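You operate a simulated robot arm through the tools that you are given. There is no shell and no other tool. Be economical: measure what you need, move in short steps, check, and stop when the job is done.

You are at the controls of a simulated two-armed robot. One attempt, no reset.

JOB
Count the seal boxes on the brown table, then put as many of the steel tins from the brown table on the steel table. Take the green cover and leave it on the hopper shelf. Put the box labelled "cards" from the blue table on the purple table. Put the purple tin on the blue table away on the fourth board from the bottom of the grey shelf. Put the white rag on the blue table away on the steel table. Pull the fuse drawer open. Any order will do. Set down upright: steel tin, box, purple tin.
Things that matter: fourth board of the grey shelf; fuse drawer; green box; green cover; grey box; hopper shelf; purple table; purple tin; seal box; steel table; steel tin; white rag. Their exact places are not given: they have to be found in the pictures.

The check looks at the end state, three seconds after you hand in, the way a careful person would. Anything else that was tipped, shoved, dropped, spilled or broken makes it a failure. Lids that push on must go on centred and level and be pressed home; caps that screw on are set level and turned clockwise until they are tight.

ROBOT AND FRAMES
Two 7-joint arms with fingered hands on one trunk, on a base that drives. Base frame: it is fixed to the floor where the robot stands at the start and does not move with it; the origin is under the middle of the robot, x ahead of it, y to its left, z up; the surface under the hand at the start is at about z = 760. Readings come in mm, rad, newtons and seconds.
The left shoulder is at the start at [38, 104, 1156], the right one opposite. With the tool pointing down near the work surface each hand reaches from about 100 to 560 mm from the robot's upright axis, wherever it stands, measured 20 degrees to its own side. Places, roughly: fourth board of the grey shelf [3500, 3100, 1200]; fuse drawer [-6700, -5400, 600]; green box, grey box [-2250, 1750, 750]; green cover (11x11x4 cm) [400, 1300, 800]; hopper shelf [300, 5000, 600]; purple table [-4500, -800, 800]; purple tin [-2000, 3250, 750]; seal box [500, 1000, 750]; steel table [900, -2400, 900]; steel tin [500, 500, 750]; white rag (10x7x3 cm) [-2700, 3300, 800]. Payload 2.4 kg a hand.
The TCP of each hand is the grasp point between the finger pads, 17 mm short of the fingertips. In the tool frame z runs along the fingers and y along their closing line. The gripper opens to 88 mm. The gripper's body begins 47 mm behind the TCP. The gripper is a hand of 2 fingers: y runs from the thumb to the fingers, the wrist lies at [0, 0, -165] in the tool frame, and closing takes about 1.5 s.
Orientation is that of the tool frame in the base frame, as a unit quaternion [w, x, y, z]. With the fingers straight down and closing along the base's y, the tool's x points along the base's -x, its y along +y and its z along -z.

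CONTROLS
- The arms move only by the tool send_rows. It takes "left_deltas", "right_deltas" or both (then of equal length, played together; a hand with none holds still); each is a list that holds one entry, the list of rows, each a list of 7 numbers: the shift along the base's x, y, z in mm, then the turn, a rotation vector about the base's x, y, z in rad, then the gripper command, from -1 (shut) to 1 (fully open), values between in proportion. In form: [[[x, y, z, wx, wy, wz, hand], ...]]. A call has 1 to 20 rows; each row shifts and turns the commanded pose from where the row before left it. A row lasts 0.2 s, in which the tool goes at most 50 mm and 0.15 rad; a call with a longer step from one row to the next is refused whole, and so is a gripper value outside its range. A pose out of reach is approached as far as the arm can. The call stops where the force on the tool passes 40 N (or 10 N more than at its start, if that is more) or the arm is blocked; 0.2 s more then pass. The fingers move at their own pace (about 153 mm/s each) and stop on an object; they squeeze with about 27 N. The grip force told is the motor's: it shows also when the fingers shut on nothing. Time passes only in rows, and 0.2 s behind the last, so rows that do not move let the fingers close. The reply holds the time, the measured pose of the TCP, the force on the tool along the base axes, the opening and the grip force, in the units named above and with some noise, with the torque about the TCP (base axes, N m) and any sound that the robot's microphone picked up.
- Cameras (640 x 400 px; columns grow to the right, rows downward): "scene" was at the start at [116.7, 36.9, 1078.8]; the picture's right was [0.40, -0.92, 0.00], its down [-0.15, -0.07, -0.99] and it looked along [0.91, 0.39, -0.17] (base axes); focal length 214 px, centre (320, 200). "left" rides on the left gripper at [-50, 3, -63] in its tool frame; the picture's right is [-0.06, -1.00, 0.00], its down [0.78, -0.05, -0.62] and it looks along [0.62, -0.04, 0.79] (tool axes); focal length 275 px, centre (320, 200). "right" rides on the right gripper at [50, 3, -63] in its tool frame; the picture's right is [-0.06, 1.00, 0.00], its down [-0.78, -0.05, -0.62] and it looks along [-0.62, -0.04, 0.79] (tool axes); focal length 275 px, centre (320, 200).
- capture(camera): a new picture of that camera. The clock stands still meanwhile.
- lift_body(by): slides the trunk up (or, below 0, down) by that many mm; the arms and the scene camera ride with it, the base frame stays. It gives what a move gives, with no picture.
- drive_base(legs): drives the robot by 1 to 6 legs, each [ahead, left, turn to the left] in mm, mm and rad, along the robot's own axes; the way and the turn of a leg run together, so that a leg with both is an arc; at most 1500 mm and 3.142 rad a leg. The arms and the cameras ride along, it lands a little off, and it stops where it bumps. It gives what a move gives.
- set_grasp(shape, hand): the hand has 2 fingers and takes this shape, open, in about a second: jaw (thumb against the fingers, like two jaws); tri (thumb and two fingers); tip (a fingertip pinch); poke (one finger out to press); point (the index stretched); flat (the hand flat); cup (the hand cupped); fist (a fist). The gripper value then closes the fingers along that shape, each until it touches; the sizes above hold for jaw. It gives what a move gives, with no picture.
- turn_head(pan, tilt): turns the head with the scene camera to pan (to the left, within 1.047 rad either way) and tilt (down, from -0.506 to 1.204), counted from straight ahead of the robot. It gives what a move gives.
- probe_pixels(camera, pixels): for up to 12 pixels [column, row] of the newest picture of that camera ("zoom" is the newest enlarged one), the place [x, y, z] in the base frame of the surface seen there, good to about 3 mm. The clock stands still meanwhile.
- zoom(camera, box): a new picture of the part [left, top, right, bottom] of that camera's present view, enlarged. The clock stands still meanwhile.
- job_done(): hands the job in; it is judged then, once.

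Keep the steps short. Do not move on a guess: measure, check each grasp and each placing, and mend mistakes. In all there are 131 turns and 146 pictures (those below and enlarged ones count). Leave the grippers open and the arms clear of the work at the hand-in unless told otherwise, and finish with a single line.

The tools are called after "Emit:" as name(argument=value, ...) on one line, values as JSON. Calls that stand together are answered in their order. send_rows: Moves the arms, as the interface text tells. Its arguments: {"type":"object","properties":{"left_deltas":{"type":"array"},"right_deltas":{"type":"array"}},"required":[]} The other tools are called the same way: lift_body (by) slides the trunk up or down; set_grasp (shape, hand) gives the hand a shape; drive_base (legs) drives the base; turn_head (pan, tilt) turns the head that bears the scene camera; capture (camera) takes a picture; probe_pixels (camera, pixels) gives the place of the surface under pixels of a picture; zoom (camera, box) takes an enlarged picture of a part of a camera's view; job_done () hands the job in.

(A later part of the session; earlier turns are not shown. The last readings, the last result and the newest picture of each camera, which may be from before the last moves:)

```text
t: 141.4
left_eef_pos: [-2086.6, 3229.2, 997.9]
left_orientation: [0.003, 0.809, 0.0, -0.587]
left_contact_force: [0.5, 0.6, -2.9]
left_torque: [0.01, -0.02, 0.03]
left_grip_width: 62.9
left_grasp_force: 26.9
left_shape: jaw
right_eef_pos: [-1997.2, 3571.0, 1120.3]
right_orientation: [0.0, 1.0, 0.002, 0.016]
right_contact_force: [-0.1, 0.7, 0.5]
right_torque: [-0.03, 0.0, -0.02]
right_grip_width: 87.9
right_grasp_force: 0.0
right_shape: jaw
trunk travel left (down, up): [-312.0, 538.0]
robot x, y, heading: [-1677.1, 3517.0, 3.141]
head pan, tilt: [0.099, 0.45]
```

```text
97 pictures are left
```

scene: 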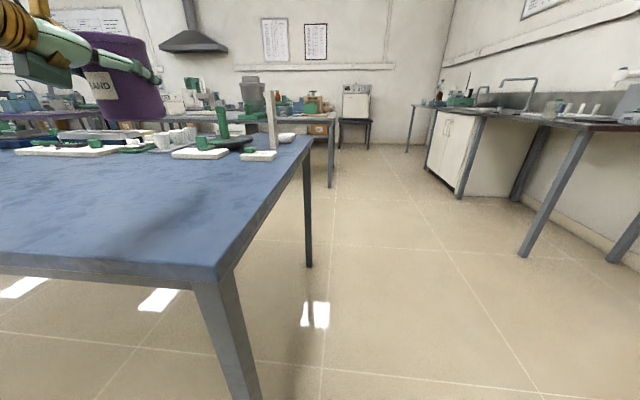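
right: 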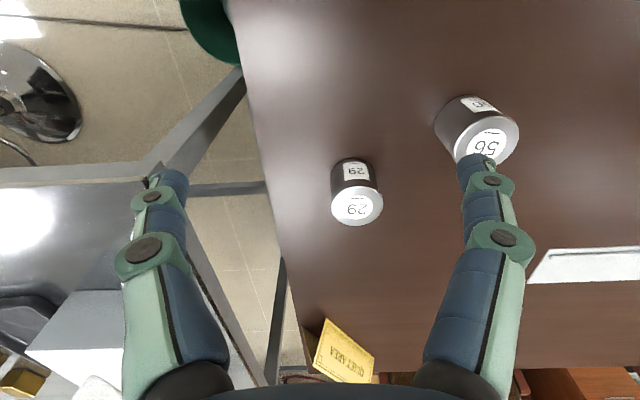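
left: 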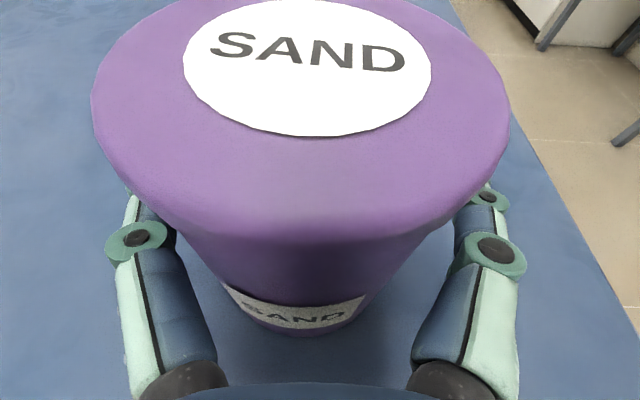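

Tin held upright (TCP 50 mm above its base). Go round to the +y side of the table for the rag: heading −y at (−2600, 3900).

Emit:
drive_base(legs=[[0, -385, 0], [0, 0, 1.5708], [0, -923, 0]])

Emit:
turn_head(pan=-0.1, tilt=0.5)

Emit:
capture(camera="scene")

```text
t: 152.1
left_eef_pos: [-2308.8, 3484.5, 998.0]
left_orientation: [0.419, 0.569, 0.575, -0.412]
left_contact_force: [0.1, -0.2, -3.5]
left_torque: [0.0, 0.03, -0.01]
left_grip_width: 62.7
left_grasp_force: 27.3
left_shape: jaw
right_eef_pos: [-2651.9, 3569.6, 1120.6]
right_orientation: [-0.011, 0.701, 0.713, 0.011]
right_contact_force: [0.2, -0.7, 0.1]
right_torque: [-0.01, -0.03, 0.03]
right_grip_width: 88.1
right_grasp_force: 0.0
right_shape: jaw
trunk travel left (down, up): [-312.0, 538.0]
robot x, y, heading: [-2603.3, 3887.7, -1.558]
head pan, tilt: [0.099, 0.45]
```

```text
t: 152.9
left_eef_pos: [-2309.7, 3485.4, 999.9]
left_orientation: [0.419, 0.569, 0.575, -0.412]
left_contact_force: [-0.6, 1.1, -4.1]
left_torque: [0.01, 0.02, 0.02]
left_grip_width: 62.8
left_grasp_force: 27.0
left_shape: jaw
right_eef_pos: [-2653.1, 3569.3, 1120.5]
right_orientation: [-0.011, 0.701, 0.713, 0.011]
right_contact_force: [0.0, 0.5, 0.2]
right_torque: [-0.01, 0.0, 0.01]
right_grip_width: 87.9
right_grasp_force: 0.0
right_shape: jaw
trunk travel left (down, up): [-312.0, 538.0]
robot x, y, heading: [-2597.9, 3888.3, -1.557]
head pan, tilt: [-0.099, 0.499]
```

```text
96 pictures are left
```

scene: 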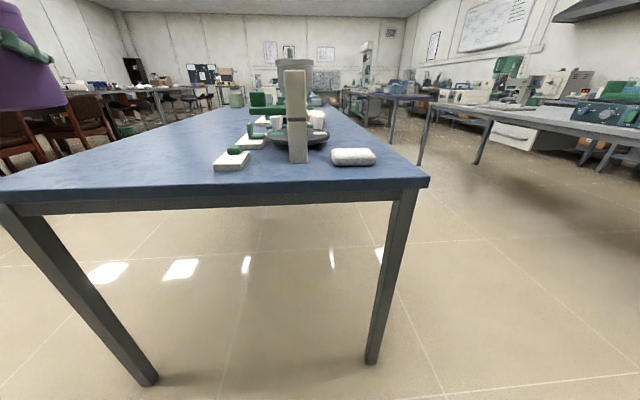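

Emit:
probe_pixels(camera="scene", pixels=[[335, 156], [353, 151], [372, 156], [353, 162], [300, 150], [295, 72], [255, 125], [240, 155], [353, 148], [420, 180]])

Emit:
zoom(camera="scene", box=[200, 50, 440, 200])

```text
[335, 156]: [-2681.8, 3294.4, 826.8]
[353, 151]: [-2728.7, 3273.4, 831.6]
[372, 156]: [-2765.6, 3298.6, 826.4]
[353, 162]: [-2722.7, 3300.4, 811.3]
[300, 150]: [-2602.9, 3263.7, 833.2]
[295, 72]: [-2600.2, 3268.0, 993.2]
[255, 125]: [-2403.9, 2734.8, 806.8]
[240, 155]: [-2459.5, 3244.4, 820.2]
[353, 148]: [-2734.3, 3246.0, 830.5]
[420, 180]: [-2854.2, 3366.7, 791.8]
```

```text
2.67 times, centred on (320, 125) of scene
```

zoom: 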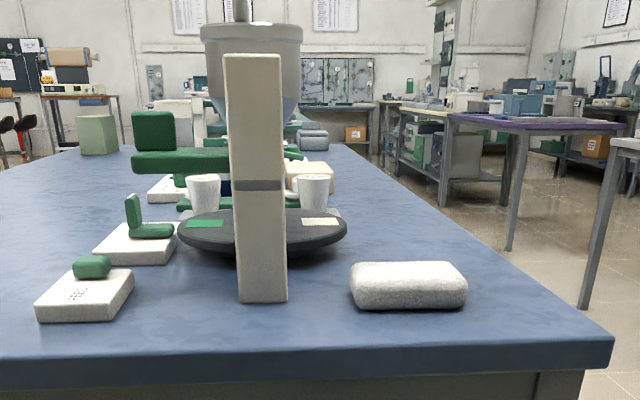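

Rag: centre ≈(−2722,3270), 100 along x, 70 along y, z 800–831. Drive ahead 215 and turn the right hand +90°, staying high.

Emit:
drive_base(legs=[[215, 0, -0.013]])

Emit:
send_rows(right_deltas=[[[-6, -5, 0, 0, 0, 0.1428, 1], [-6, -5, 0, 0, 0, 0.1428, 1], [-6, -5, 0, 0, 0, 0.1428, 1], [-6, -5, 0, 0, 0, 0.1428, 1], [-6, -5, 0, 0, 0, 0.1428, 1], [-6, -5, 0, 0, 0, 0.1428, 1], [-6, -5, 0, 0, 0, 0.1428, 1], [-6, -5, 0, 0, 0, 0.1428, 1], [-6, -5, 0, 0, 0, 0.1428, 1], [-6, -5, 0, 0, 0, 0.1428, 1], [-6, -5, 0, 0, 0, 0.1428, 1], [0, 0, -40, 0, 0, 0, 1], [0, 0, -40, 0, 0, 0, 1], [0, 0, -40, 0, 0, 0, 1], [0, 0, -40, 0, 0, 0, 1], [0, 0, 0, 0, 0, 0, 1]]])

Emit:
capture(camera="right")

```text
t: 154.5
left_eef_pos: [-2314.4, 3265.2, 999.0]
left_orientation: [0.417, 0.573, 0.571, -0.415]
left_contact_force: [-0.5, 0.3, -4.5]
left_torque: [0.05, 0.07, -0.03]
left_grip_width: 62.8
left_grasp_force: 27.0
left_shape: jaw
right_eef_pos: [-2655.5, 3355.3, 1121.0]
right_orientation: [-0.011, 0.706, 0.708, 0.011]
right_contact_force: [-0.1, 0.3, 0.1]
right_torque: [0.0, -0.05, -0.02]
right_grip_width: 87.8
right_grasp_force: 0.1
right_shape: jaw
trunk travel left (down, up): [-312.0, 538.0]
robot x, y, heading: [-2597.4, 3672.1, -1.575]
head pan, tilt: [-0.099, 0.499]
```

```text
t: 157.9
left_eef_pos: [-2313.5, 3265.1, 998.9]
left_orientation: [0.416, 0.573, 0.572, -0.414]
left_contact_force: [0.6, 0.0, -3.9]
left_torque: [0.03, 0.02, -0.03]
left_grip_width: 62.8
left_grasp_force: 27.4
left_shape: jaw
right_eef_pos: [-2721.6, 3301.7, 959.5]
right_orientation: [-0.015, -0.002, 1.0, 0.0]
right_contact_force: [1.1, 0.5, -0.5]
right_torque: [-0.04, 0.01, 0.02]
right_grip_width: 88.0
right_grasp_force: 0.0
right_shape: jaw
trunk travel left (down, up): [-312.0, 538.0]
robot x, y, heading: [-2599.8, 3672.5, -1.569]
head pan, tilt: [-0.099, 0.499]
```

```text
94 pictures are left
```

right: 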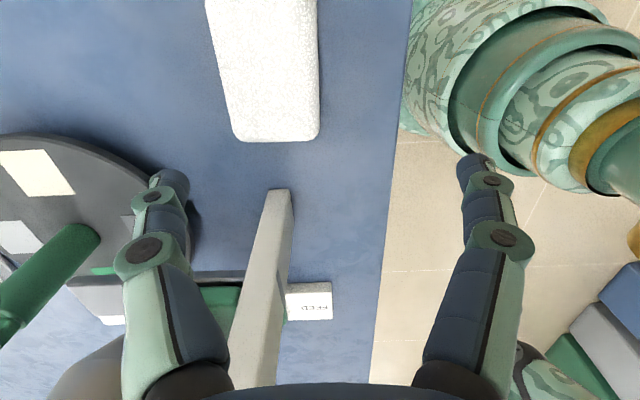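

Emit:
probe_pixels(camera="right", pixels=[[265, 60], [222, 80], [315, 80], [275, 135], [235, 133], [316, 130], [262, 10]])

```text
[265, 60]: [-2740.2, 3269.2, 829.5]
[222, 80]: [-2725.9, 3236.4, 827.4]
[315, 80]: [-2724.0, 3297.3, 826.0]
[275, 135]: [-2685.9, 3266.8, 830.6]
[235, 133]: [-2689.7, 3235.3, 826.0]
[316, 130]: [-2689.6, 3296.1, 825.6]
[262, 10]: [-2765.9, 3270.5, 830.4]
```

Emit:
send_rows(right_deltas=[[[-3, -18, -10, 0, 0, 0, 1], [-3, -17, -10, 0, 0, 0, 1], [0, 0, -35, 0, 0, 0, 1], [0, 0, -35, 0, 0, 0, 1], [0, 0, -30, 0, 0, 0, 1], [0, 0, -16, 0, 0, 0, 1], [0, 0, 0, 0, 0, 0, 1], [0, 0, 0, 0, 0, 0, -1], [0, 0, 0, 0, 0, 0, -1], [0, 0, 0, 0, 0, 0, -1], [0, 0, 0, 0, 0, 0, -1]]])

Emit:
capture(camera="right")

```text
t: 160.3
left_eef_pos: [-2312.5, 3265.4, 998.4]
left_orientation: [0.416, 0.573, 0.572, -0.414]
left_contact_force: [-0.7, 0.3, -3.5]
left_torque: [0.03, 0.02, 0.01]
left_grip_width: 62.7
left_grasp_force: 26.4
left_shape: jaw
right_eef_pos: [-2728.1, 3265.1, 824.8]
right_orientation: [-0.015, -0.002, 1.0, 0.002]
right_contact_force: [0.3, -0.4, 0.7]
right_torque: [0.01, 0.03, -0.01]
right_grip_width: 63.6
right_grasp_force: 26.6
right_shape: jaw
trunk travel left (down, up): [-312.0, 538.0]
robot x, y, heading: [-2601.8, 3673.5, -1.573]
head pan, tilt: [-0.099, 0.499]
```

```text
93 pictures are left
```

right: 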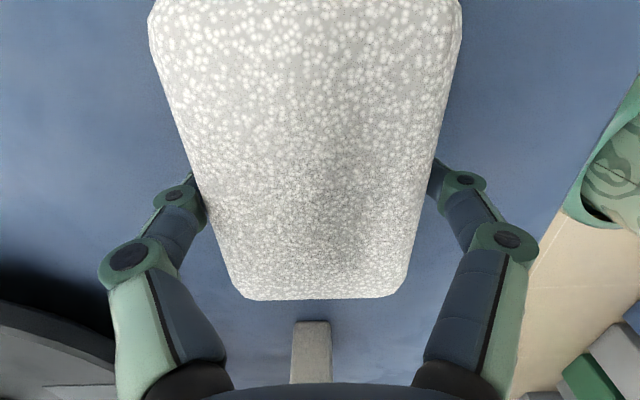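

Rag gripped. Lift it, back off, raise trunk, and turn toward +x.

Emit:
send_rows(right_deltas=[[[0, 0, 40, 0, 0, 0, -1], [0, 0, 40, 0, 0, 0, -1], [0, 0, 40, 0, 0, 0, -1], [0, 0, 40, 0, 0, 0, -1], [0, 0, 0, 0, 0, 0, -1]]])

Emit:
lift_body(by=250)

Emit:
drive_base(legs=[[-330, 0, 0], [0, 0, 1.5708], [1500, 0, 0], [1500, 0, 0]])

Emit:
turn_head(pan=0.0, tilt=0.35)

Emit:
capture(camera="scene")

```text
t: 161.5
left_eef_pos: [-2313.0, 3264.6, 998.7]
left_orientation: [0.416, 0.573, 0.572, -0.414]
left_contact_force: [-0.1, 0.5, -4.1]
left_torque: [0.0, 0.01, -0.01]
left_grip_width: 62.5
left_grasp_force: 26.9
left_shape: jaw
right_eef_pos: [-2728.0, 3267.3, 984.3]
right_orientation: [-0.015, -0.002, 1.0, 0.001]
right_contact_force: [-0.2, 0.3, 0.1]
right_torque: [0.01, 0.0, -0.02]
right_grip_width: 63.6
right_grasp_force: 27.0
right_shape: jaw
trunk travel left (down, up): [-312.0, 538.0]
robot x, y, heading: [-2597.6, 3673.8, -1.569]
head pan, tilt: [-0.099, 0.499]
```

```text
t: 164.1
left_eef_pos: [-2313.8, 3265.7, 1248.8]
left_orientation: [0.417, 0.572, 0.572, -0.413]
left_contact_force: [0.1, 0.7, -4.4]
left_torque: [0.01, 0.03, -0.04]
left_grip_width: 62.4
left_grasp_force: 27.3
left_shape: jaw
right_eef_pos: [-2727.9, 3264.7, 1235.7]
right_orientation: [-0.016, -0.001, 1.0, 0.001]
right_contact_force: [-0.5, 0.0, 0.0]
right_torque: [-0.02, 0.03, -0.02]
right_grip_width: 63.7
right_grasp_force: 26.9
right_shape: jaw
trunk travel left (down, up): [-562.0, 288.0]
robot x, y, heading: [-2596.7, 3675.3, -1.57]
head pan, tilt: [-0.099, 0.499]
```

```text
t: 184.1
left_eef_pos: [803.3, 4261.3, 1248.8]
left_orientation: [0.588, 0.006, 0.809, -0.002]
left_contact_force: [0.2, 0.4, -3.1]
left_torque: [0.0, 0.0, -0.03]
left_grip_width: 62.4
left_grasp_force: 26.4
left_shape: jaw
right_eef_pos: [799.3, 3848.4, 1234.3]
right_orientation: [-0.011, -0.704, 0.71, -0.009]
right_contact_force: [1.0, -0.7, -1.0]
right_torque: [0.03, 0.0, 0.0]
right_grip_width: 63.0
right_grasp_force: 26.8
right_shape: jaw
trunk travel left (down, up): [-562.0, 288.0]
robot x, y, heading: [389.8, 3981.3, -0.012]
head pan, tilt: [-0.099, 0.499]
```

```text
t: 184.8
left_eef_pos: [802.8, 4260.0, 1249.0]
left_orientation: [0.587, 0.005, 0.81, -0.002]
left_contact_force: [0.5, -0.7, -3.5]
left_torque: [-0.02, 0.0, 0.02]
left_grip_width: 62.4
left_grasp_force: 26.9
left_shape: jaw
right_eef_pos: [798.3, 3846.6, 1235.2]
right_orientation: [-0.011, -0.704, 0.71, -0.01]
right_contact_force: [0.8, -0.2, -0.4]
right_torque: [0.02, 0.01, 0.0]
right_grip_width: 63.3
right_grasp_force: 27.1
right_shape: jaw
trunk travel left (down, up): [-562.0, 288.0]
robot x, y, heading: [389.2, 3982.9, -0.012]
head pan, tilt: [0.0, 0.351]
```

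```text
92 pictures are left
```

scene: 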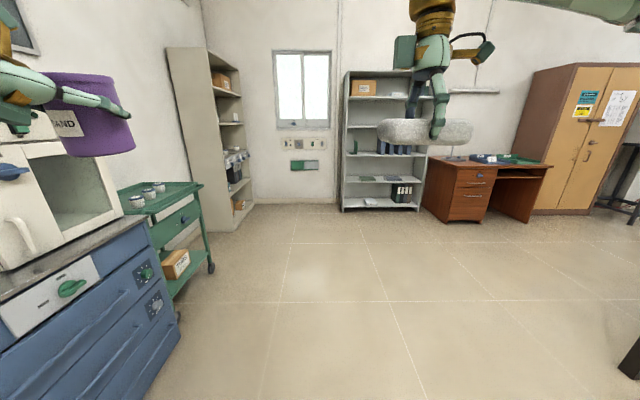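

Emit:
probe_pixels(camera="scene", pixels=[[345, 205], [418, 210], [346, 75], [428, 180], [372, 98], [380, 125], [360, 157], [370, 182], [460, 220], [206, 260], [352, 130], [368, 128]])

Emit:
drive_base(legs=[[1450, -560, 0.012]])

Emit:
capture(camera="scene")

```text
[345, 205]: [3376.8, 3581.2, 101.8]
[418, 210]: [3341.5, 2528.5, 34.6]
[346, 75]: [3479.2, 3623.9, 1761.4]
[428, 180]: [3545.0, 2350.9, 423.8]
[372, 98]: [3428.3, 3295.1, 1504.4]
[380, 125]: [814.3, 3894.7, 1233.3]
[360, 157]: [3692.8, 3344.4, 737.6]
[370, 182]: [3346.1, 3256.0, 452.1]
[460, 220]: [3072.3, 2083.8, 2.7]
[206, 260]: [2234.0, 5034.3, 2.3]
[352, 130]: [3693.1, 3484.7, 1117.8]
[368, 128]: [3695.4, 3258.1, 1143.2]
```

```text
refused: leg 1 is longer than a leg can be; nothing moved
```

```text
91 pictures are left
```

scene: 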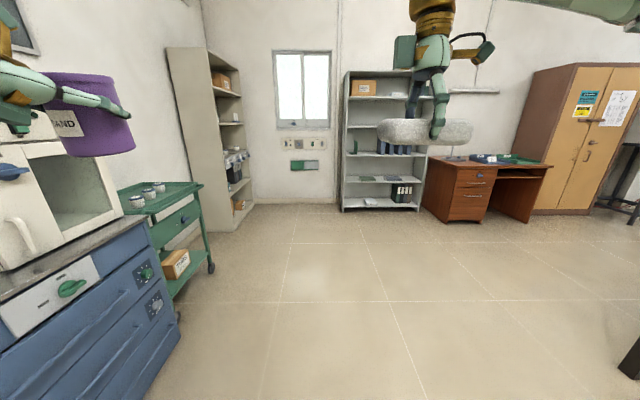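

Emit:
drive_base(legs=[[1300, -560, 0.012], [500, -350, 0]])

Emit:
turn_head(pan=0.2, tilt=0.25)

Emit:
capture(camera="scene")

```text
t: 194.9
left_eef_pos: [2598.3, 3340.0, 1248.4]
left_orientation: [0.587, 0.0, 0.809, 0.002]
left_contact_force: [0.3, 0.6, -3.5]
left_torque: [0.0, 0.03, 0.04]
left_grip_width: 62.6
left_grasp_force: 26.6
left_shape: jaw
right_eef_pos: [2598.1, 2925.9, 1235.0]
right_orientation: [0.011, 0.709, -0.705, 0.009]
right_contact_force: [0.1, 0.2, -0.4]
right_torque: [0.01, 0.0, -0.03]
right_grip_width: 63.1
right_grasp_force: 26.9
right_shape: jaw
trunk travel left (down, up): [-562.0, 288.0]
robot x, y, heading: [2188.8, 3054.2, -0.004]
head pan, tilt: [0.0, 0.351]
```

```text
t: 195.7
left_eef_pos: [2597.7, 3339.0, 1248.5]
left_orientation: [0.587, 0.001, 0.809, 0.001]
left_contact_force: [-0.9, -0.4, -4.7]
left_torque: [-0.03, 0.0, -0.01]
left_grip_width: 62.0
left_grasp_force: 27.5
left_shape: jaw
right_eef_pos: [2598.8, 2926.8, 1233.8]
right_orientation: [0.012, 0.708, -0.706, 0.01]
right_contact_force: [0.7, 0.3, -1.4]
right_torque: [-0.02, -0.02, -0.01]
right_grip_width: 63.4
right_grasp_force: 27.4
right_shape: jaw
trunk travel left (down, up): [-562.0, 288.0]
robot x, y, heading: [2190.5, 3051.0, -0.001]
head pan, tilt: [0.201, 0.25]
```

```text
90 pictures are left
```

scene: 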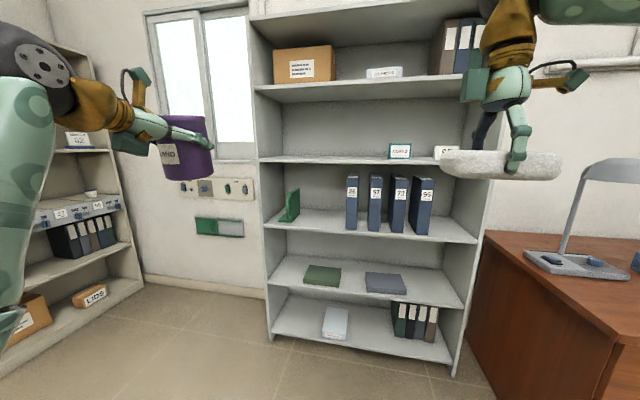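

Fourth board: row ≈158, free on its left (px 275–380). Probe it.

Emit:
probe_pixels(camera="scene", pixels=[[300, 161], [340, 160], [300, 158], [340, 157], [265, 158], [399, 150], [260, 90], [340, 90], [330, 120], [360, 162], [380, 158], [265, 225]])

Emit:
zoom(camera="scene", box=[250, 60, 490, 190])

```text
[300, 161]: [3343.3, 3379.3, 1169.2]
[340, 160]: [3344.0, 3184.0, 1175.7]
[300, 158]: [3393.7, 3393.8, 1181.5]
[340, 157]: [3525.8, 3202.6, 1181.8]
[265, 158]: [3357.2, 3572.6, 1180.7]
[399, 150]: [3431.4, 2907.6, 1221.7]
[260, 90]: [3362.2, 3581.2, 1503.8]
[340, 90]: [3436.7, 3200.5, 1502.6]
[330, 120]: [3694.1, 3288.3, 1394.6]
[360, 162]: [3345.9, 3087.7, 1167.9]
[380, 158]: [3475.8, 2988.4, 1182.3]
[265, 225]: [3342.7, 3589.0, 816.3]
```

```text
2.67 times, centred on (370, 125) of scene
```

zoom: 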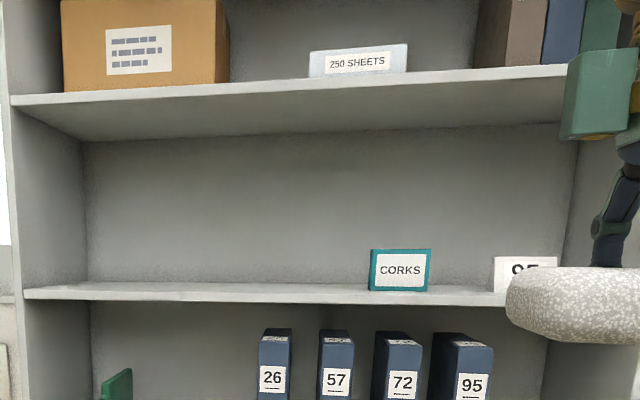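

Board 4 top z=1182, front x≈3344; board 5 at ~1485. Retract the right hand (rag), raise the trunk 35, then drive close.

Emit:
send_rows(right_deltas=[[[-35, -18, 0, 0, 0, 0, -1], [-35, -18, 0, 0, 0, 0, -1], [-35, -18, 0, 0, 0, 0, -1], [-35, -18, 0, 0, 0, 0, -1], [-35, -18, 0, 0, 0, 0, -1], [-35, -18, 0, 0, 0, 0, -1], [0, 0, 0, 0, 0, 0, -1]]])

Emit:
lift_body(by=35)

Emit:
drive_base(legs=[[650, -88, 0]])

Emit:
turn_head(pan=0.45, tilt=0.25)

Emit:
capture(camera="scene")

```text
t: 197.2
left_eef_pos: [2597.3, 3339.0, 1249.0]
left_orientation: [0.586, 0.002, 0.81, 0.001]
left_contact_force: [0.0, -0.5, -3.9]
left_torque: [-0.02, 0.0, 0.03]
left_grip_width: 62.3
left_grasp_force: 26.7
left_shape: jaw
right_eef_pos: [2401.7, 2813.7, 1241.1]
right_orientation: [0.011, 0.708, -0.706, 0.01]
right_contact_force: [-0.5, 0.2, -1.3]
right_torque: [0.01, -0.03, 0.02]
right_grip_width: 63.2
right_grasp_force: 26.9
right_shape: jaw
right hand out of reach, approached as far as the arm can: row 6
trunk travel left (down, up): [-562.0, 288.0]
robot x, y, heading: [2188.3, 3049.3, 0.001]
head pan, tilt: [0.201, 0.25]
```

```text
t: 198.0
left_eef_pos: [2598.7, 3339.7, 1282.9]
left_orientation: [0.587, 0.001, 0.81, 0.001]
left_contact_force: [0.4, 0.1, -4.2]
left_torque: [0.01, 0.0, -0.01]
left_grip_width: 62.6
left_grasp_force: 26.5
left_shape: jaw
right_eef_pos: [2403.8, 2812.0, 1276.6]
right_orientation: [0.01, 0.708, -0.706, 0.01]
right_contact_force: [-0.1, 0.7, -0.6]
right_torque: [-0.02, -0.01, -0.03]
right_grip_width: 63.1
right_grasp_force: 27.5
right_shape: jaw
trunk travel left (down, up): [-597.0, 253.0]
robot x, y, heading: [2189.5, 3055.2, -0.0]
head pan, tilt: [0.201, 0.25]
```

```text
t: 201.7
left_eef_pos: [3247.4, 3250.6, 1283.8]
left_orientation: [0.587, 0.002, 0.809, 0.001]
left_contact_force: [0.1, 0.1, -3.2]
left_torque: [-0.06, 0.01, 0.02]
left_grip_width: 62.5
left_grasp_force: 27.4
left_shape: jaw
right_eef_pos: [3052.7, 2723.2, 1275.7]
right_orientation: [0.011, 0.708, -0.706, 0.01]
right_contact_force: [0.0, -0.8, -0.8]
right_torque: [0.0, 0.0, -0.04]
right_grip_width: 63.5
right_grasp_force: 26.9
right_shape: jaw
trunk travel left (down, up): [-597.0, 253.0]
robot x, y, heading: [2840.2, 2969.8, -0.005]
head pan, tilt: [0.201, 0.25]
```

```text
t: 202.4
left_eef_pos: [3249.0, 3250.8, 1283.3]
left_orientation: [0.587, 0.002, 0.81, 0.001]
left_contact_force: [0.2, -0.1, -4.4]
left_torque: [-0.01, 0.03, -0.03]
left_grip_width: 62.4
left_grasp_force: 27.2
left_shape: jaw
right_eef_pos: [3053.4, 2723.3, 1276.7]
right_orientation: [0.011, 0.708, -0.706, 0.01]
right_contact_force: [0.6, 0.5, 0.3]
right_torque: [0.01, -0.01, 0.01]
right_grip_width: 63.0
right_grasp_force: 27.0
right_shape: jaw
trunk travel left (down, up): [-597.0, 253.0]
robot x, y, heading: [2837.0, 2968.4, -0.005]
head pan, tilt: [0.45, 0.25]
```

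```text
88 pictures are left
```

scene: 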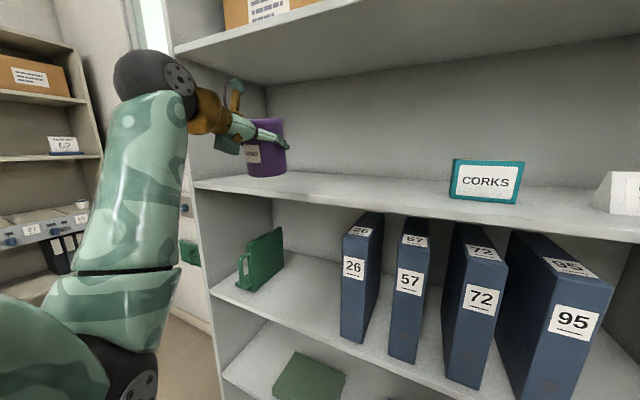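

Emit:
probe_pixels(camera="scene", pixels=[[145, 55], [190, 65], [235, 85], [215, 105], [265, 125], [228, 140]])

```text
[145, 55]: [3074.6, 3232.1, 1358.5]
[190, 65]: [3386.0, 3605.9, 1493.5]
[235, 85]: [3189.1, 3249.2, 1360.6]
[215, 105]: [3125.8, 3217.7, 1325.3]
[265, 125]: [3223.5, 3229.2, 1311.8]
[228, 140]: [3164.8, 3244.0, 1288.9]
```

Clear. Drive 180 ahead, into the shelf.

Emit:
drive_base(legs=[[180, 0, 0]])

Emit:
capture(camera="scene")

```text
t: 204.0
left_eef_pos: [3429.1, 3251.0, 1282.0]
left_orientation: [0.587, 0.001, 0.81, 0.001]
left_contact_force: [0.0, 0.3, -3.6]
left_torque: [-0.04, 0.01, -0.03]
left_grip_width: 62.0
left_grasp_force: 27.6
left_shape: jaw
right_eef_pos: [3235.3, 2722.6, 1275.9]
right_orientation: [0.011, 0.708, -0.706, 0.01]
right_contact_force: [0.3, 0.3, -0.6]
right_torque: [0.02, 0.04, 0.06]
right_grip_width: 63.1
right_grasp_force: 27.5
right_shape: jaw
trunk travel left (down, up): [-597.0, 253.0]
robot x, y, heading: [3017.9, 2964.3, -0.002]
head pan, tilt: [0.45, 0.25]
```

```text
87 pictures are left
```

scene: 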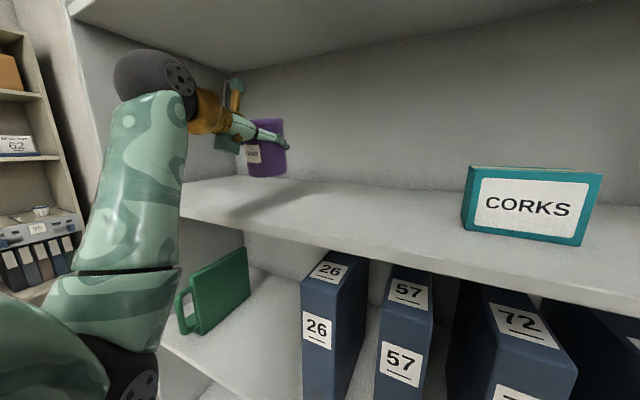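

Lower trunk by 46 mm.

Emit:
lift_body(by=-46)

Emit:
zoom(camera="scene", box=[200, 80, 360, 200])

```text
t: 204.8
left_eef_pos: [3429.2, 3250.6, 1238.0]
left_orientation: [0.587, 0.002, 0.809, 0.001]
left_contact_force: [0.5, -0.4, -3.8]
left_torque: [-0.03, -0.01, 0.03]
left_grip_width: 62.3
left_grasp_force: 26.8
left_shape: jaw
right_eef_pos: [3233.8, 2725.2, 1231.7]
right_orientation: [0.011, 0.708, -0.706, 0.011]
right_contact_force: [-0.3, 0.1, -0.4]
right_torque: [-0.01, 0.0, -0.01]
right_grip_width: 63.4
right_grasp_force: 26.9
right_shape: jaw
trunk travel left (down, up): [-551.0, 299.0]
robot x, y, heading: [3020.4, 2963.8, 0.002]
head pan, tilt: [0.45, 0.25]
```

```text
3.33 times, centred on (280, 140) of scene
```

zoom: 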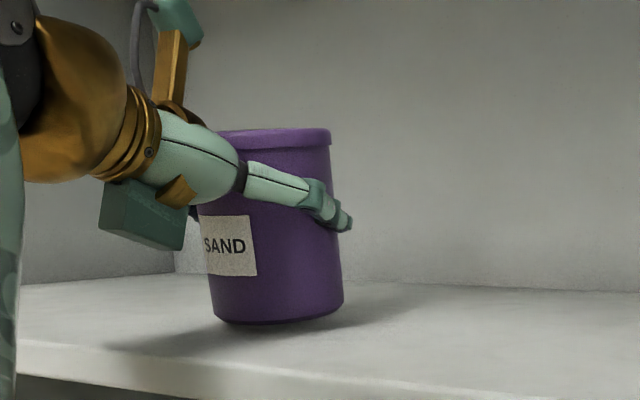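

Almost at the board; lower gently by ~6 mm.

Emit:
lift_body(by=-4)

Emit:
lift_body(by=-2)

Emit:
zoom(camera="scene", box=[200, 80, 360, 200])

```text
t: 205.4
left_eef_pos: [3428.3, 3251.1, 1233.7]
left_orientation: [0.587, 0.001, 0.81, 0.001]
left_contact_force: [-0.4, 0.2, -4.3]
left_torque: [-0.04, 0.03, 0.02]
left_grip_width: 62.5
left_grasp_force: 27.1
left_shape: jaw
right_eef_pos: [3233.7, 2723.9, 1226.4]
right_orientation: [0.011, 0.708, -0.706, 0.01]
right_contact_force: [0.3, 0.5, 0.0]
right_torque: [0.01, 0.04, 0.01]
right_grip_width: 63.2
right_grasp_force: 27.6
right_shape: jaw
trunk travel left (down, up): [-547.0, 303.0]
robot x, y, heading: [3019.1, 2967.1, 0.003]
head pan, tilt: [0.45, 0.25]
```

```text
t: 205.9
left_eef_pos: [3428.4, 3251.6, 1232.4]
left_orientation: [0.587, 0.001, 0.809, 0.001]
left_contact_force: [0.1, -0.5, -2.7]
left_torque: [-0.01, 0.02, 0.0]
left_grip_width: 62.8
left_grasp_force: 27.0
left_shape: jaw
right_eef_pos: [3234.9, 2723.5, 1225.2]
right_orientation: [0.011, 0.708, -0.706, 0.009]
right_contact_force: [0.1, -0.4, -0.6]
right_torque: [0.01, 0.02, -0.04]
right_grip_width: 63.1
right_grasp_force: 27.1
right_shape: jaw
trunk travel left (down, up): [-545.0, 305.0]
robot x, y, heading: [3018.4, 2968.5, -0.002]
head pan, tilt: [0.45, 0.25]
```

```text
3.33 times, centred on (280, 140) of scene
```

zoom: 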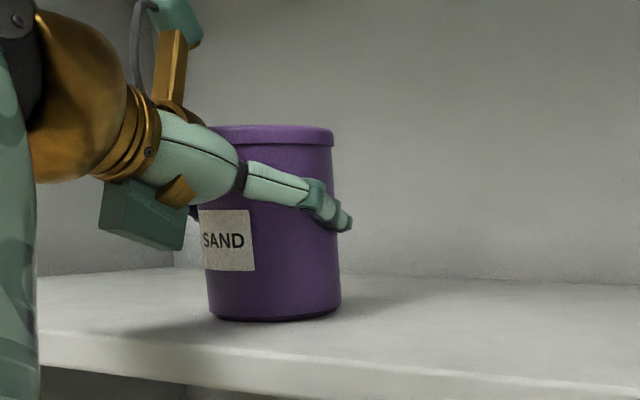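

Emit:
lift_body(by=-2)

Emit:
send_rows(left_deltas=[[[0, 0, 0, 0, 0, 0, -0.2], [0, 0, 0, 0, 0, 0, 0.5], [0, 0, 0, 0, 0, 0, 1], [0, 0, 0, 0, 0, 0, 1]]])

Emit:
zoom(camera="scene", box=[200, 80, 360, 200])

```text
t: 206.4
left_eef_pos: [3428.3, 3250.6, 1229.7]
left_orientation: [0.587, 0.001, 0.81, 0.003]
left_contact_force: [1.1, -0.1, -2.0]
left_torque: [-0.01, 0.06, 0.0]
left_grip_width: 62.6
left_grasp_force: 26.8
left_shape: jaw
right_eef_pos: [3234.3, 2724.0, 1222.1]
right_orientation: [0.011, 0.708, -0.706, 0.009]
right_contact_force: [-0.2, 0.2, 0.1]
right_torque: [0.0, 0.03, -0.02]
right_grip_width: 63.0
right_grasp_force: 26.8
right_shape: jaw
trunk travel left (down, up): [-543.0, 307.0]
robot x, y, heading: [3023.7, 2965.9, -0.001]
head pan, tilt: [0.45, 0.25]
```

```text
t: 207.4
left_eef_pos: [3428.4, 3250.1, 1228.9]
left_orientation: [0.587, 0.002, 0.81, 0.001]
left_contact_force: [0.6, -0.3, -0.2]
left_torque: [0.01, 0.02, -0.01]
left_grip_width: 87.8
left_grasp_force: 0.1
left_shape: jaw
right_eef_pos: [3233.4, 2722.7, 1221.8]
right_orientation: [0.011, 0.708, -0.706, 0.01]
right_contact_force: [0.8, 0.0, -0.8]
right_torque: [-0.01, 0.0, -0.02]
right_grip_width: 63.1
right_grasp_force: 27.2
right_shape: jaw
trunk travel left (down, up): [-543.0, 307.0]
robot x, y, heading: [3020.9, 2964.8, -0.001]
head pan, tilt: [0.45, 0.25]
```

```text
3.33 times, centred on (280, 140) of scene
```

zoom: 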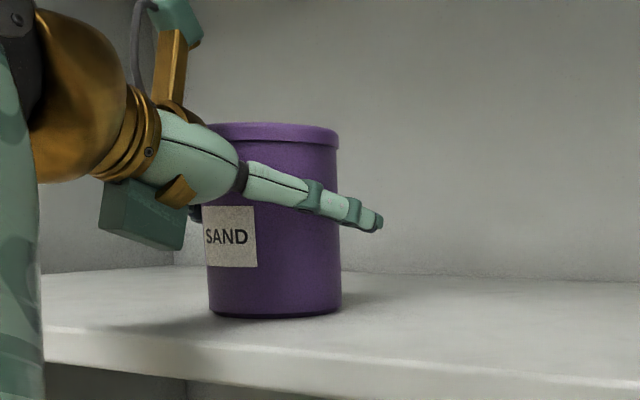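

Tin stands upright on board 4. Back out and return toward the steel/brown tables via the west side.

Emit:
drive_base(legs=[[-350, 0, 0], [-300, 700, 0], [-1450, 0, 0], [-1300, 0, 0]])

Emit:
drive_base(legs=[[-100, -1400, 0], [0, -1400, 0], [0, -900, 0]])

```text
t: 226.3
left_eef_pos: [47.6, 3978.8, 1229.2]
left_orientation: [0.587, 0.01, 0.809, -0.005]
left_contact_force: [-0.3, 1.0, 0.6]
left_torque: [-0.01, 0.0, 0.03]
left_grip_width: 87.9
left_grasp_force: 0.0
left_shape: jaw
right_eef_pos: [-158.1, 3456.2, 1222.3]
right_orientation: [-0.012, -0.701, 0.713, -0.01]
right_contact_force: [0.1, 0.6, -0.4]
right_torque: [0.0, 0.03, 0.01]
right_grip_width: 63.2
right_grasp_force: 26.7
right_shape: jaw
trunk travel left (down, up): [-543.0, 307.0]
robot x, y, heading: [-367.4, 3702.6, -0.021]
head pan, tilt: [0.45, 0.25]
```

```text
t: 244.2
left_eef_pos: [-106.1, 287.1, 1228.8]
left_orientation: [0.587, 0.003, 0.809, 0.0]
left_contact_force: [-0.9, 0.8, 0.0]
left_torque: [0.0, -0.03, -0.04]
left_grip_width: 87.8
left_grasp_force: 0.0
left_shape: jaw
right_eef_pos: [-301.5, -240.5, 1222.5]
right_orientation: [0.011, 0.708, -0.706, 0.011]
right_contact_force: [-0.4, 0.5, -0.8]
right_torque: [0.02, 0.0, 0.02]
right_grip_width: 63.2
right_grasp_force: 26.9
right_shape: jaw
trunk travel left (down, up): [-543.0, 307.0]
robot x, y, heading: [-515.2, 6.6, -0.001]
head pan, tilt: [0.45, 0.25]
```

Emit:
drive_base(legs=[[400, -480, 0]])

Emit:
turn_head(pan=-0.1, tilt=0.6)

Emit:
capture(camera="scene")

```text
t: 247.7
left_eef_pos: [289.8, -192.0, 1229.9]
left_orientation: [0.587, 0.002, 0.81, 0.001]
left_contact_force: [0.1, -0.6, -0.3]
left_torque: [0.0, -0.03, 0.02]
left_grip_width: 88.0
left_grasp_force: 0.1
left_shape: jaw
right_eef_pos: [94.9, -718.6, 1221.9]
right_orientation: [0.011, 0.708, -0.706, 0.01]
right_contact_force: [-0.1, -0.3, -0.9]
right_torque: [0.03, -0.02, -0.01]
right_grip_width: 62.9
right_grasp_force: 26.7
right_shape: jaw
trunk travel left (down, up): [-543.0, 307.0]
robot x, y, heading: [-123.4, -474.7, -0.001]
head pan, tilt: [0.45, 0.25]
```

```text
t: 248.7
left_eef_pos: [290.5, -190.9, 1230.3]
left_orientation: [0.588, 0.002, 0.809, 0.001]
left_contact_force: [-0.5, 0.7, 0.7]
left_torque: [-0.01, 0.02, -0.01]
left_grip_width: 87.7
left_grasp_force: 0.1
left_shape: jaw
right_eef_pos: [95.4, -718.3, 1222.0]
right_orientation: [0.011, 0.708, -0.706, 0.01]
right_contact_force: [-0.8, 0.2, -0.2]
right_torque: [0.0, 0.07, 0.01]
right_grip_width: 63.1
right_grasp_force: 27.0
right_shape: jaw
trunk travel left (down, up): [-543.0, 307.0]
robot x, y, heading: [-117.7, -474.9, -0.006]
head pan, tilt: [-0.099, 0.6]
```

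```text
83 pictures are left
```

scene: 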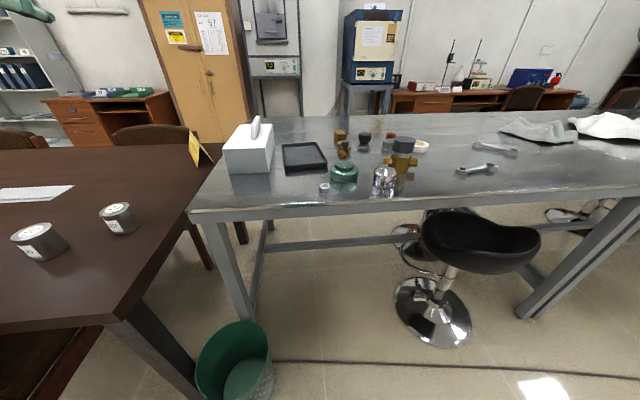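

Emit:
probe_pixels(camera="scene", pixels=[[190, 208], [260, 190], [300, 190], [230, 195], [270, 200], [325, 188], [430, 190], [235, 360], [200, 360], [270, 355], [125, 320], [445, 310]])

Emit:
zoom(camera="scene", box=[180, 100, 500, 230])

```text
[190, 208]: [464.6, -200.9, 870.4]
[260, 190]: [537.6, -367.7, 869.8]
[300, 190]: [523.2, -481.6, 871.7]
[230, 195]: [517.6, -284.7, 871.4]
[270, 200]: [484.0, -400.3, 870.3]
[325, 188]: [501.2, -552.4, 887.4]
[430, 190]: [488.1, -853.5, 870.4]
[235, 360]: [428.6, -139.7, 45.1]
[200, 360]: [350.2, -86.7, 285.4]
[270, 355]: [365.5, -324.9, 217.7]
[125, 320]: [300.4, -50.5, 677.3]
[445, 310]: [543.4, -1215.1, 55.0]
```

```text
2.00 times, centred on (340, 165) of scene
```

zoom: 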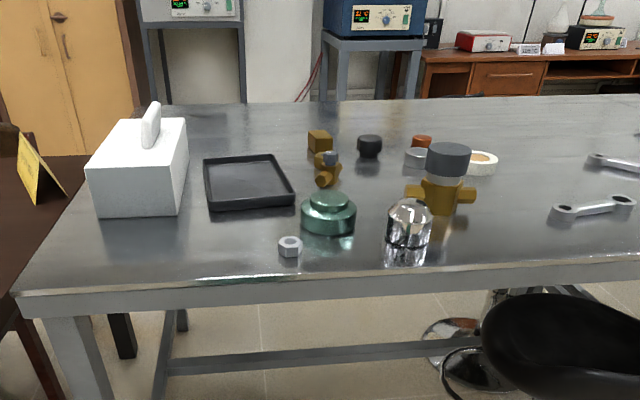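

Emit:
probe_pixels(camera="zoom", pixels=[[565, 215], [410, 245], [440, 212], [290, 255], [250, 210], [135, 216], [470, 230], [500, 200], [208, 212], [330, 230], [470, 260], [180, 212]])

```text
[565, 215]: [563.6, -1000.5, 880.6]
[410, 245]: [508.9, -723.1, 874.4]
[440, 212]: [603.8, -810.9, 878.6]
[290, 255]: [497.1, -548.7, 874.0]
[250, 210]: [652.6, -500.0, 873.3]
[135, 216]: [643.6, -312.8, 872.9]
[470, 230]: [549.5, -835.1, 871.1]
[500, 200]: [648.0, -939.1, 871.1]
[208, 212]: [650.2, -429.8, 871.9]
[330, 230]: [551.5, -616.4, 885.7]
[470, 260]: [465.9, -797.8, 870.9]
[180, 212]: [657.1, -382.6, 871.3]
```

Free spots: rag at (530,−880), tins at (540,−260) and (545,−370). Drive to (130,−760), lower trunk, and extend the right hand.

Emit:
drive_base(legs=[[250, -285, 0.003]])

Emit:
lift_body(by=-150)

Emit:
send_rows(right_deltas=[[[30, 20, 0, 0, 0, 0, -1], [30, 20, 0, 0, 0, 0, -1], [30, 20, 0, 0, 0, 0, -1], [30, 20, 0, 0, 0, 0, -1], [30, 20, 0, 0, 0, 0, -1], [30, 20, 0, 0, 0, 0, -1], [0, 0, 0, 0, 0, 0, -1]]])

Emit:
capture(camera="right")

```text
t: 251.1
left_eef_pos: [538.9, -474.3, 1229.7]
left_orientation: [0.587, 0.001, 0.81, 0.002]
left_contact_force: [-0.2, -0.7, 0.4]
left_torque: [0.01, 0.0, -0.01]
left_grip_width: 87.8
left_grasp_force: 0.1
left_shape: jaw
right_eef_pos: [346.2, -1000.3, 1222.1]
right_orientation: [0.011, 0.709, -0.705, 0.009]
right_contact_force: [0.1, -0.6, -0.4]
right_torque: [0.01, -0.04, 0.05]
right_grip_width: 63.2
right_grasp_force: 26.9
right_shape: jaw
trunk travel left (down, up): [-543.0, 307.0]
robot x, y, heading: [132.8, -757.1, 0.002]
head pan, tilt: [-0.099, 0.6]
```

```text
t: 252.8
left_eef_pos: [538.1, -472.0, 1080.6]
left_orientation: [0.587, 0.0, 0.81, 0.003]
left_contact_force: [0.2, -0.1, 0.4]
left_torque: [-0.03, 0.01, 0.0]
left_grip_width: 87.9
left_grasp_force: 0.1
left_shape: jaw
right_eef_pos: [352.7, -1000.1, 1064.1]
right_orientation: [0.025, 0.708, -0.705, -0.004]
right_contact_force: [0.1, 0.3, -0.5]
right_torque: [0.01, -0.01, -0.01]
right_grip_width: 63.4
right_grasp_force: 27.0
right_shape: jaw
trunk travel left (down, up): [-393.0, 457.0]
robot x, y, heading: [131.0, -758.8, -0.003]
head pan, tilt: [-0.099, 0.6]
```

```text
t: 254.4
left_eef_pos: [540.2, -471.4, 1079.8]
left_orientation: [0.586, 0.001, 0.81, 0.002]
left_contact_force: [-0.2, -0.2, 0.3]
left_torque: [0.03, 0.03, -0.01]
left_grip_width: 88.0
left_grasp_force: 0.0
left_shape: jaw
right_eef_pos: [533.5, -879.4, 1064.6]
right_orientation: [0.025, 0.709, -0.704, -0.004]
right_contact_force: [0.5, 0.1, -1.5]
right_torque: [0.01, -0.01, -0.01]
right_grip_width: 62.9
right_grasp_force: 26.8
right_shape: jaw
trunk travel left (down, up): [-393.0, 457.0]
robot x, y, heading: [131.6, -755.9, -0.002]
head pan, tilt: [-0.099, 0.6]
```

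```text
81 pictures are left
```

right: 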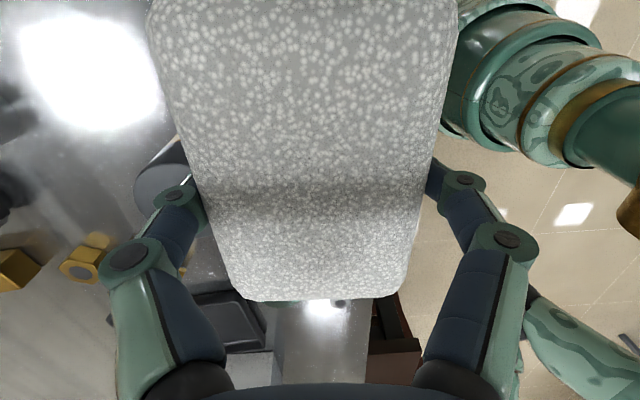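

Emit:
send_rows(right_deltas=[[[0, -3, -40, 0, 0, 0, -1], [0, -3, -40, 0, 0, 0, -1], [0, 0, -40, 0, 0, 0, -1], [0, 0, -30, 0, 0, 0, -1], [0, 0, -12, 0, 0, 0, -1], [0, 0, -5, 0, 0, 0, -1], [0, 0, 0, 0, 0, 0, -1]]])

Emit:
capture(camera="scene")

```text
t: 256.0
left_eef_pos: [539.7, -471.2, 1080.0]
left_orientation: [0.587, 0.0, 0.809, 0.002]
left_contact_force: [-0.1, 1.2, 0.9]
left_torque: [-0.01, 0.01, -0.01]
left_grip_width: 87.9
left_grasp_force: 0.0
left_shape: jaw
right_eef_pos: [534.0, -887.0, 896.9]
right_orientation: [0.026, 0.709, -0.705, -0.004]
right_contact_force: [0.0, 0.4, -1.0]
right_torque: [0.0, -0.03, 0.01]
right_grip_width: 63.0
right_grasp_force: 26.8
right_shape: jaw
trunk travel left (down, up): [-393.0, 457.0]
robot x, y, heading: [134.2, -758.9, 0.001]
head pan, tilt: [-0.099, 0.6]
```

```text
80 pictures are left
```

scene: 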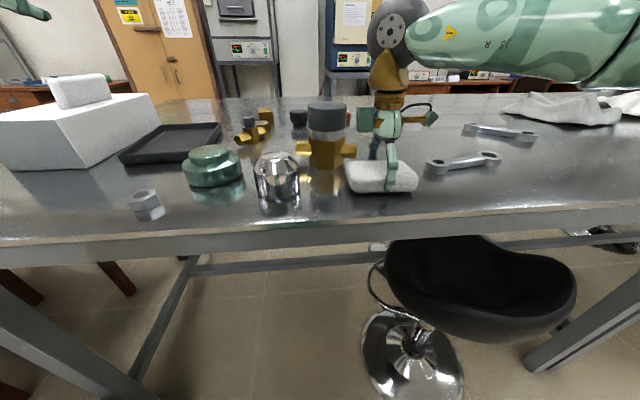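

Rag is at the table surface; lower 2 mm more, release and raise.

Emit:
send_rows(right_deltas=[[[0, 0, -2, 0, 0, 0, -1], [0, 0, 0, 0, 0, 0, 0.2], [0, 0, 0, 0, 0, 0, 1], [0, 0, 0, 0, 0, 0, 1], [0, 0, 40, 0, 0, 0, 1], [0, 0, 45, 0, 0, 0, 1], [0, 0, 45, 0, 0, 0, 1], [0, 0, 0, 0, 0, 0, 1]]])

Emit:
zoom(camera="scene", box=[220, 80, 540, 240])

```text
t: 257.8
left_eef_pos: [539.0, -471.5, 1080.0]
left_orientation: [0.587, 0.001, 0.81, 0.002]
left_contact_force: [-0.2, 0.2, 0.0]
left_torque: [-0.05, -0.03, 0.0]
left_grip_width: 88.0
left_grasp_force: 0.0
left_shape: jaw
right_eef_pos: [533.5, -886.1, 1026.2]
right_orientation: [0.027, 0.709, -0.705, -0.005]
right_contact_force: [0.3, -0.4, 0.1]
right_torque: [-0.02, 0.01, 0.02]
right_grip_width: 87.8
right_grasp_force: 0.2
right_shape: jaw
trunk travel left (down, up): [-393.0, 457.0]
robot x, y, heading: [132.1, -760.6, 0.007]
head pan, tilt: [-0.099, 0.6]
```

```text
2.00 times, centred on (380, 160) of scene
```

zoom: 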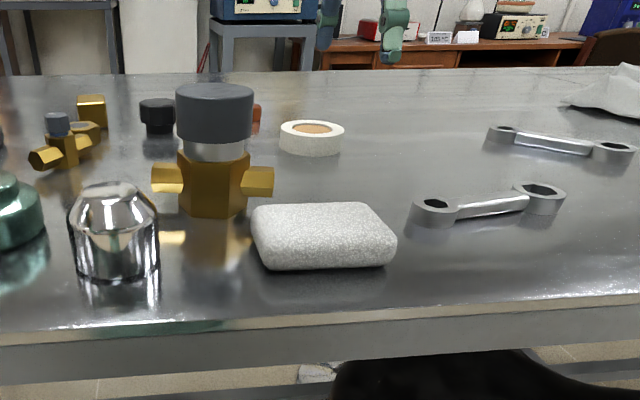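

Rag placed. Now re-square both hands (left back to vertical, right −90°), then drive to (45,15) for the tins.

Emit:
send_rows(left_deltas=[[[-5, 0, 0, 0, 0.115, 0, 1], [-5, 0, 0, 0, 0.115, 0, 1], [-5, 0, 0, 0, 0.115, 0, 1], [-5, 0, 0, 0, 0.115, 0, 1], [-5, 0, 0, 0, 0.115, 0, 1], [-5, 0, 0, 0, 0.115, 0, 1], [-5, 0, 0, 0, 0.115, 0, 1], [-5, -10, 0, 0, 0.115, 0, 1], [-5, -10, 0, 0, 0.115, 0, 1], [-5, -10, 0, 0, 0.115, 0, 1], [0, -10, 0, 0, 0.107, 0, 1], [0, 0, 0, 0, 0, 0, 1]]], right_deltas=[[[-5, 0, 5, 0, 0, -0.1428, 1], [-5, 0, 5, 0, 0, -0.1428, 1], [-5, 0, 5, 0, 0, -0.1428, 1], [-5, 0, 5, 0, 0, -0.1428, 1], [-5, 0, 5, 0, 0, -0.1428, 1], [-5, 0, 5, 0, 0, -0.1428, 1], [-5, 0, 5, 0, 0, -0.1428, 1], [-5, 0, 5, 0, 0, -0.1428, 1], [-5, 0, 5, 0, 0, -0.1428, 1], [-5, 0, 5, 0, 0, -0.1428, 1], [-5, 0, 5, 0, 0, -0.1428, 1], [0, 0, 0, 0, 0, 0, 1]]])

Emit:
drive_base(legs=[[-130, 0, 0], [0, 775, 0], [43, 0, 0]])

Emit:
turn_head(pan=0.1, tilt=0.6)

Emit:
capture(camera="scene")

```text
t: 260.4
left_eef_pos: [489.4, -512.4, 1079.3]
left_orientation: [-0.001, 0.001, 1.0, 0.001]
left_contact_force: [-1.0, -0.1, -0.1]
left_torque: [0.02, -0.01, 0.01]
left_grip_width: 88.1
left_grasp_force: 0.0
left_shape: jaw
right_eef_pos: [478.1, -887.3, 1081.0]
right_orientation: [-0.015, -0.002, 1.0, 0.02]
right_contact_force: [0.6, 0.3, 0.7]
right_torque: [-0.01, 0.01, -0.04]
right_grip_width: 87.7
right_grasp_force: 0.1
right_shape: jaw
trunk travel left (down, up): [-393.0, 457.0]
robot x, y, heading: [132.3, -756.8, -0.006]
head pan, tilt: [-0.099, 0.6]
```

```text
t: 264.0
left_eef_pos: [358.3, -44.4, 1080.8]
left_orientation: [-0.001, 0.001, 1.0, 0.0]
left_contact_force: [-0.3, -0.3, 0.1]
left_torque: [0.0, 0.0, 0.02]
left_grip_width: 87.9
left_grasp_force: 0.0
left_shape: jaw
right_eef_pos: [347.4, -417.5, 1080.9]
right_orientation: [-0.015, -0.004, 1.0, 0.021]
right_contact_force: [0.0, 0.7, 0.5]
right_torque: [0.03, 0.0, 0.0]
right_grip_width: 87.9
right_grasp_force: 0.1
right_shape: jaw
trunk travel left (down, up): [-393.0, 457.0]
robot x, y, heading: [1.0, -288.9, 0.006]
head pan, tilt: [-0.099, 0.6]
stopped in leg 2: the robot was blocked; the commanded pose is now the measured one
```

```text
t: 264.8
left_eef_pos: [356.8, -43.9, 1077.9]
left_orientation: [-0.001, 0.0, 1.0, 0.002]
left_contact_force: [0.6, 0.1, -1.1]
left_torque: [0.01, 0.02, 0.02]
left_grip_width: 87.7
left_grasp_force: 0.1
left_shape: jaw
right_eef_pos: [348.0, -418.9, 1081.4]
right_orientation: [-0.015, -0.004, 1.0, 0.022]
right_contact_force: [0.6, -1.3, -0.3]
right_torque: [0.01, -0.02, 0.0]
right_grip_width: 87.7
right_grasp_force: 0.1
right_shape: jaw
trunk travel left (down, up): [-393.0, 457.0]
robot x, y, heading: [-4.0, -288.2, 0.001]
head pan, tilt: [0.099, 0.6]
```

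```text
78 pictures are left
```

scene: 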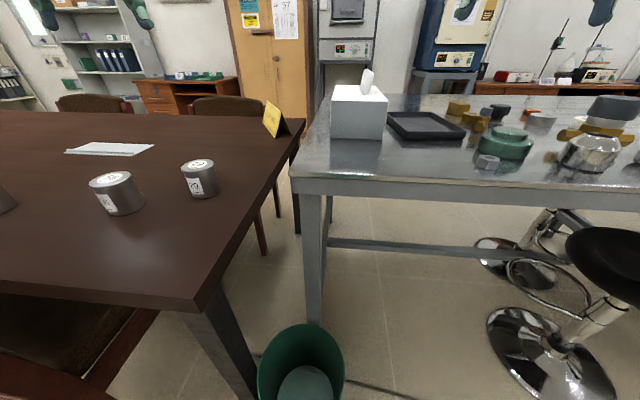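

Blocked — possibly by the basket. Look down.

Emit:
turn_head(pan=0.0, tilt=1.2)

Emit:
capture(camera="scene")

Emit:
probe_pixels(camera="scene", pixels=[[250, 300], [300, 240], [270, 240], [340, 240], [200, 250], [180, 300], [320, 280]])

```text
t: 265.8
left_eef_pos: [358.9, -42.1, 1079.4]
left_orientation: [-0.001, 0.001, 1.0, 0.001]
left_contact_force: [0.0, 0.3, -0.3]
left_torque: [-0.01, -0.03, -0.01]
left_grip_width: 87.9
left_grasp_force: 0.0
left_shape: jaw
right_eef_pos: [347.5, -417.7, 1080.6]
right_orientation: [-0.014, -0.005, 1.0, 0.021]
right_contact_force: [-0.3, 0.5, -0.1]
right_torque: [-0.01, 0.02, 0.02]
right_grip_width: 87.6
right_grasp_force: 0.1
right_shape: jaw
trunk travel left (down, up): [-393.0, 457.0]
robot x, y, heading: [3.0, -285.6, 0.007]
head pan, tilt: [0.0, 1.201]
```

```text
77 pictures are left
```

scene: 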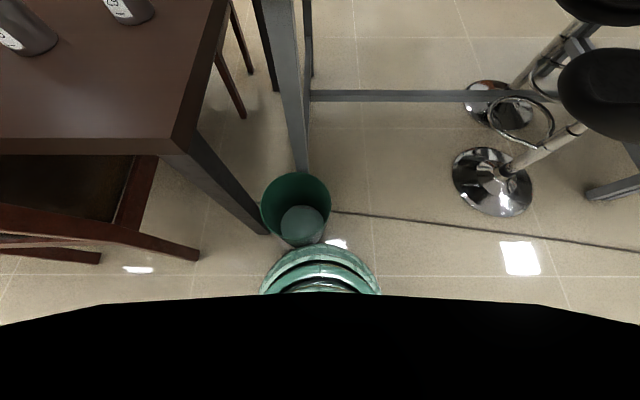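

```text
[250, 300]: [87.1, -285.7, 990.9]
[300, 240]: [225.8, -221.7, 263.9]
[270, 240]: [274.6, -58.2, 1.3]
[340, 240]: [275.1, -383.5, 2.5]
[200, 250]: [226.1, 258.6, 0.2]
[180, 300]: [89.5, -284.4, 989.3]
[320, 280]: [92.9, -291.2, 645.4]
```

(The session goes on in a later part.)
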